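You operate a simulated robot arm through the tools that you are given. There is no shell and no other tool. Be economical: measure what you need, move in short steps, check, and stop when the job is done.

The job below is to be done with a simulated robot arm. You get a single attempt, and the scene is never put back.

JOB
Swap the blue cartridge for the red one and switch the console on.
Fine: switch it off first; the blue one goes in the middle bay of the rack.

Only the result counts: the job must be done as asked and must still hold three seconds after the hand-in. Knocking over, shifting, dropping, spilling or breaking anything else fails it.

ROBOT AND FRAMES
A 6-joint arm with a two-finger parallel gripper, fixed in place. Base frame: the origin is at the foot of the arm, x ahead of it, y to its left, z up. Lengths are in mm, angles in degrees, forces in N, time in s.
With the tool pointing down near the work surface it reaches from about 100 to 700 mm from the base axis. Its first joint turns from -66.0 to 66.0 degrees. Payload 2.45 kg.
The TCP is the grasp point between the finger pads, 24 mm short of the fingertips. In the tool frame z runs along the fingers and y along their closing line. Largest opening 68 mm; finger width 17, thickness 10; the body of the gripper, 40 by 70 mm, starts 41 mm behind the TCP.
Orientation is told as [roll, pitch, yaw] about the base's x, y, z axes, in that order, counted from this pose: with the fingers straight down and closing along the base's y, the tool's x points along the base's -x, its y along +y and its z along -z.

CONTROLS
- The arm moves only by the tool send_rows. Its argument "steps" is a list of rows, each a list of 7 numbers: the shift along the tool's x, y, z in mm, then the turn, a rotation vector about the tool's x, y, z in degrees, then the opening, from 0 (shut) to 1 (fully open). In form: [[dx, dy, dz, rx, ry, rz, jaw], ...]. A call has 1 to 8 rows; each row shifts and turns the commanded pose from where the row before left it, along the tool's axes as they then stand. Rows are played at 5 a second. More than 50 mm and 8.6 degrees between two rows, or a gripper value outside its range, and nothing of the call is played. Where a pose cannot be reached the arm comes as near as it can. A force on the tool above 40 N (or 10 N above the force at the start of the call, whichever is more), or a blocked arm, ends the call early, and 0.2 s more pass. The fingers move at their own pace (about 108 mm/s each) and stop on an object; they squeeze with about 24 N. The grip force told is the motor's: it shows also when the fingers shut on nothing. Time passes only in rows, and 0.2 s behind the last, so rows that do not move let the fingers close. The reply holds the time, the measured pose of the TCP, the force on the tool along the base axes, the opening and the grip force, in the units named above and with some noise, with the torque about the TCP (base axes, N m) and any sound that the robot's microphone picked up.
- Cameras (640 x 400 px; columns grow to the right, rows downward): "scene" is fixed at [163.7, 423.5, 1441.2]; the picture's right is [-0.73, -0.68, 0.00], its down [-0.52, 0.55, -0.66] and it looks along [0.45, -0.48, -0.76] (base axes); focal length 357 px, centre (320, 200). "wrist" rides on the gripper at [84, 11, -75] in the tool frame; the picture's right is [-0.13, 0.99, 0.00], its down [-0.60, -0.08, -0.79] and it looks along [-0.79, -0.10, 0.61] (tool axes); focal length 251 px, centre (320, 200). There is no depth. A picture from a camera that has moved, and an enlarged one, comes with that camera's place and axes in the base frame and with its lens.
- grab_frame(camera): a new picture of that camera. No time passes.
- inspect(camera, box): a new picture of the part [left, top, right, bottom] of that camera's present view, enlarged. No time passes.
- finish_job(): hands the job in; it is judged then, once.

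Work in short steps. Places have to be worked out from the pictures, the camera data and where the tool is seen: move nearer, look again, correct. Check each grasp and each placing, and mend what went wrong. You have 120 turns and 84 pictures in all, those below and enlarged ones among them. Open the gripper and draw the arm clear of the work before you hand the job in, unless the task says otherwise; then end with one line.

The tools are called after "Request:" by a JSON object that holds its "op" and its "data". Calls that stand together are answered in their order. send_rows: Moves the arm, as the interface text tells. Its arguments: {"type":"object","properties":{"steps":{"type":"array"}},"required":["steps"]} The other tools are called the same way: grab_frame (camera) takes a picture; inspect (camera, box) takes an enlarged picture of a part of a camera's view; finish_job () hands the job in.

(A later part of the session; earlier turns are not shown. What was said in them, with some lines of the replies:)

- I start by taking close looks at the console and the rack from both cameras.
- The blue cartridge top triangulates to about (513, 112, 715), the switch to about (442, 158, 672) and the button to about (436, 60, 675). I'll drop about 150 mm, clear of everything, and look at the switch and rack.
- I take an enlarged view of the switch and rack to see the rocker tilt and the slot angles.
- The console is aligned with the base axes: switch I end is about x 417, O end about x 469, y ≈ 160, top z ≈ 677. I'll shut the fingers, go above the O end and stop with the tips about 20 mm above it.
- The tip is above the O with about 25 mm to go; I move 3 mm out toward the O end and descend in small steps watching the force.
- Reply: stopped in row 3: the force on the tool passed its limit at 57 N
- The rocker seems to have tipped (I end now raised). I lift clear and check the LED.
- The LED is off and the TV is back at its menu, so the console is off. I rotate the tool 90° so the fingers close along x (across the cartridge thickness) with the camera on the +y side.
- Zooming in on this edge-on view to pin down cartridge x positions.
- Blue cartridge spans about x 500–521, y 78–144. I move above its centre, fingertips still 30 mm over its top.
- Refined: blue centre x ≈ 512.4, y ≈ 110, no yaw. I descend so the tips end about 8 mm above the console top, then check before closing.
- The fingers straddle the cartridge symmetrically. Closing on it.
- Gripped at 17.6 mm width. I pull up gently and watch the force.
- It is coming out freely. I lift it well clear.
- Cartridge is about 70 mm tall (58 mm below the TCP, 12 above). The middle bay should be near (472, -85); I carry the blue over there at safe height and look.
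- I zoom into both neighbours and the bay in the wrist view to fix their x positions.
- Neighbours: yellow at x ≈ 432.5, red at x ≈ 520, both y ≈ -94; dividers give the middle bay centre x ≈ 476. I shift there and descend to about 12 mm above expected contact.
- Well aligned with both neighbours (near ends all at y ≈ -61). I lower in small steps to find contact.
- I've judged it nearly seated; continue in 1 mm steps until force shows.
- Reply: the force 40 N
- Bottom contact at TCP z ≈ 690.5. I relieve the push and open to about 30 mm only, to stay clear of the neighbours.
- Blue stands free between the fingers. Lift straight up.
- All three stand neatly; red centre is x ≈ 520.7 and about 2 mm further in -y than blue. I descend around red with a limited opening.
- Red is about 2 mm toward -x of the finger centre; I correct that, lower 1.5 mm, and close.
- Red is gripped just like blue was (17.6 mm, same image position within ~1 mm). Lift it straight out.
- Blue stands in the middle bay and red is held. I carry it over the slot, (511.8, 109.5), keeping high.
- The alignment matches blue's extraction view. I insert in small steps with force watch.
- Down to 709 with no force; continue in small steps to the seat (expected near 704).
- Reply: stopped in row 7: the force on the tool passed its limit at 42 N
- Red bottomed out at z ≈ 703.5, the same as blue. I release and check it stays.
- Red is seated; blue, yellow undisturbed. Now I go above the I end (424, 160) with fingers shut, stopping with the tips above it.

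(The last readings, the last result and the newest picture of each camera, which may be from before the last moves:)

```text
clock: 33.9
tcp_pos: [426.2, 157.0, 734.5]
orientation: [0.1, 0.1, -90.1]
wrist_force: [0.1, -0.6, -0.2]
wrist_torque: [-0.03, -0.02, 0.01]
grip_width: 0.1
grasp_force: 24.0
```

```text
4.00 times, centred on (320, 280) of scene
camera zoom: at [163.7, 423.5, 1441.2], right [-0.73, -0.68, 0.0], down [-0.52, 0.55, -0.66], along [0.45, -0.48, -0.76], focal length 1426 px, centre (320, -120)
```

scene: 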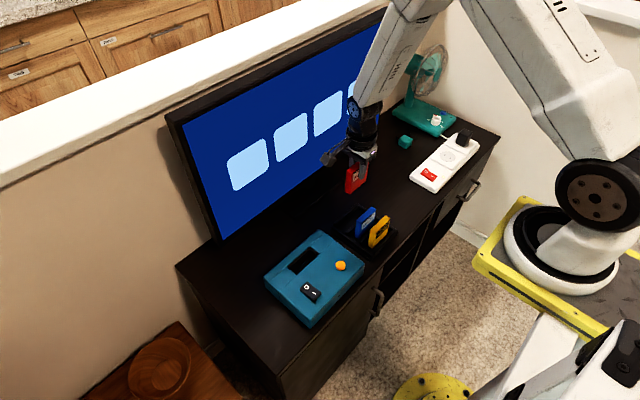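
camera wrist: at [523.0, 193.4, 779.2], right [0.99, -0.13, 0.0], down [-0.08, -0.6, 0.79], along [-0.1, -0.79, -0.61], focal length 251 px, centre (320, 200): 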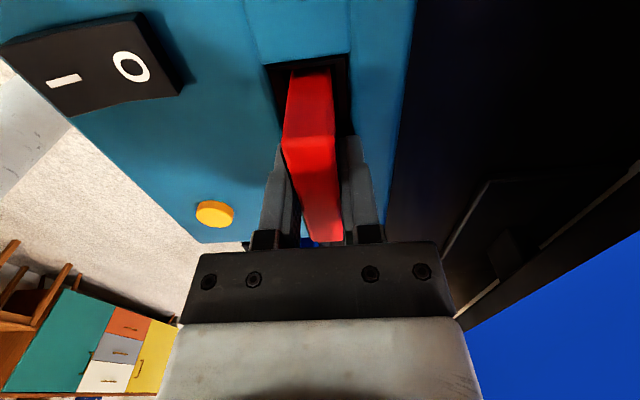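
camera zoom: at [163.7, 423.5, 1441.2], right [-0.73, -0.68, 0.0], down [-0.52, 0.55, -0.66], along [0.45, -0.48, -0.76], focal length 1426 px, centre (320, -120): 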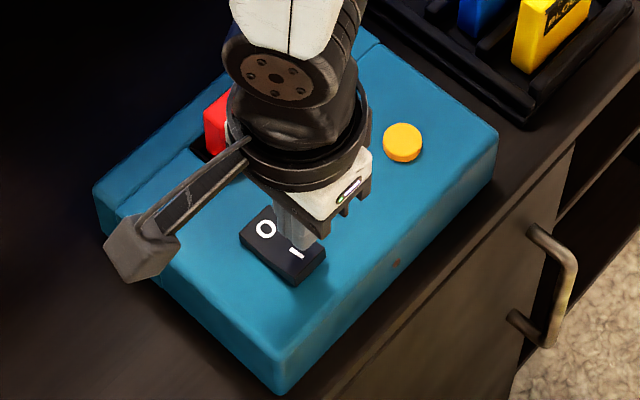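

The tips are over the I half (centre ≈ 425, 158). Press down in small steps.

Request:
{"op": "send_rows", "data": {"steps": [[0, 0, 10, 0, 0, 0, 0], [0, 0, 8, 0, 0, 0, 0], [0, 0, 3, 0, 0, 0, 0], [0, 0, 2, 0, 0, 0, 0], [0, 0, 2, 0, 0, 0, 0], [0, 0, 2, 0, 0, 0, 0]]}}

Request:
{"op": "inspect", "data": {"camera": "scene", "box": [260, 230, 380, 330]}}

```text
clock: 34.8
tcp_pos: [425.3, 159.3, 713.3]
orientation: [-0.2, -0.1, -89.9]
wrist_force: [-4.5, 0.6, 15.2]
wrist_torque: [0.0, -0.02, 0.02]
grip_width: 0.1
grasp_force: 23.5
stopped in row 4: the force on the tool passed its limit at 47 N (the readings are from after the stop); the commanded pose is now the measured one
```

```text
4.00 times, centred on (320, 280) of scene
camera zoom: at [163.4, 423.4, 1441.3], right [-0.73, -0.68, 0.0], down [-0.52, 0.55, -0.66], along [0.45, -0.48, -0.76], focal length 1426 px, centre (320, -120)
```

zoom: 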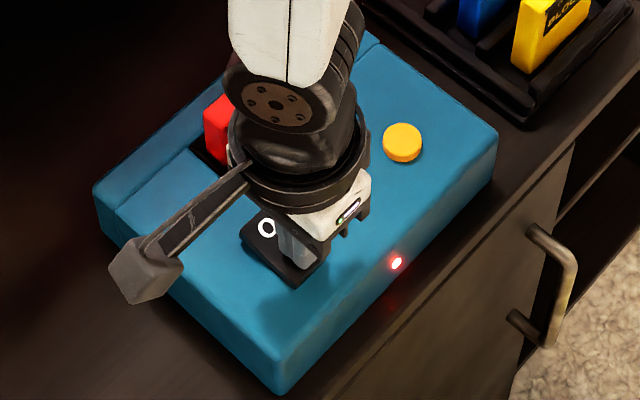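

The LED is lit again. I lift clear, open the gripper, and check everything.

Request:
{"op": "send_rows", "data": {"steps": [[0, 0, -30, 0, 0, 0, 0], [0, 0, -45, 0, 0, 0, 0], [0, 0, -45, 0, 0, 0, 0.8], [0, -30, -45, 0, 0, 0, 1], [0, -40, -20, 0, 0, 0, 1], [0, -40, 0, 0, 0, 0, 1], [0, 0, 0, 0, 0, 0, 1]]}}

Request:
{"op": "grab_frame", "data": {"camera": "scene"}}

Request:
{"op": "inspect", "data": {"camera": "scene", "box": [250, 190, 410, 320]}}

```text
refused: row 4 steps farther than a row can; nothing moved
```

```text
40 pictures are left
```

scene: 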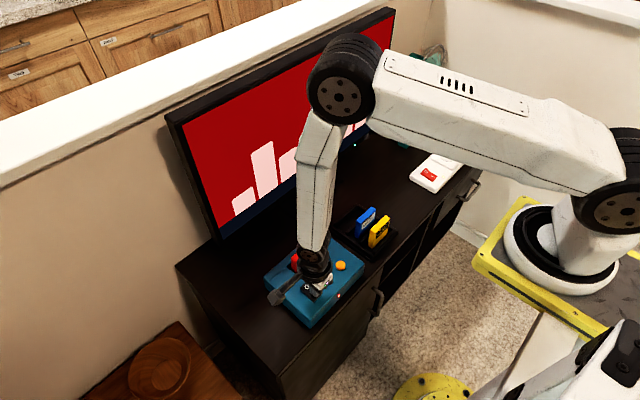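

```text
3.08 times, centred on (330, 255) of scene
camera zoom: at [163.4, 423.4, 1441.3], right [-0.73, -0.68, 0.0], down [-0.52, 0.55, -0.66], along [0.45, -0.48, -0.76], focal length 1097 px, centre (289, 31)
```

zoom: 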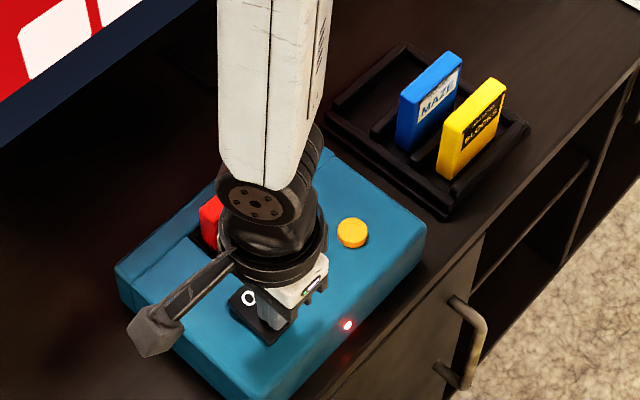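

The TV now shows the red game. That call was refused because one row was too long, so I retreat with shorter rows.

Request:
{"op": "send_rows", "data": {"steps": [[0, 0, -30, 0, 0, 0, 0], [0, 0, -40, 0, 0, 0, 0], [0, 0, -40, 0, 0, 0, 0.8], [0, -20, -40, 0, 0, 0, 1], [0, -40, 0, 0, 0, 0, 1], [0, -30, 0, 0, 0, 0, 1], [0, 0, 0, 0, 0, 0, 1]]}}

Request:
{"op": "grab_frame", "data": {"camera": "scene"}}

Request:
{"op": "inspect", "data": {"camera": "scene", "box": [250, 190, 410, 320]}}

```text
clock: 36.4
tcp_pos: [336.3, 158.5, 862.8]
orientation: [-0.1, -0.1, -90.0]
wrist_force: [-0.3, 0.1, -0.3]
wrist_torque: [-0.01, 0.0, 0.0]
grip_width: 67.9
grasp_force: 0.1
```

```text
38 pictures are left
```

scene: 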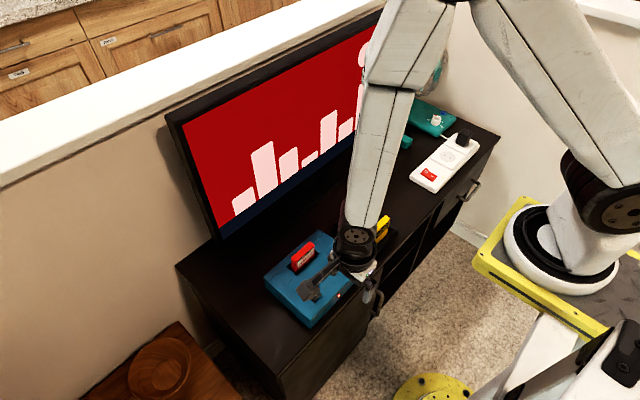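

```text
3.08 times, centred on (330, 255) of scene
camera zoom: at [163.7, 423.5, 1441.2], right [-0.73, -0.68, 0.0], down [-0.52, 0.55, -0.66], along [0.45, -0.48, -0.76], focal length 1097 px, centre (289, 31)
```

zoom: 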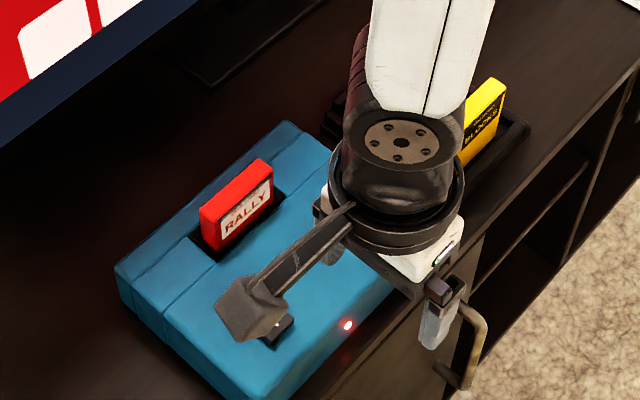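

Red is seated, the LED is on, the TV shows the red game, blue stood in the middle bay in the last clear view, and the arm is clear with the gripper open. I hand the job in.

Request:
{"op": "finish_job", "data": {}}

```text
The job is handed in.
```

I turned the console off, moved the blue cartridge to the rack's middle bay, put the red one in its place, and switched the console back on; its light is lit and the TV shows the red game.
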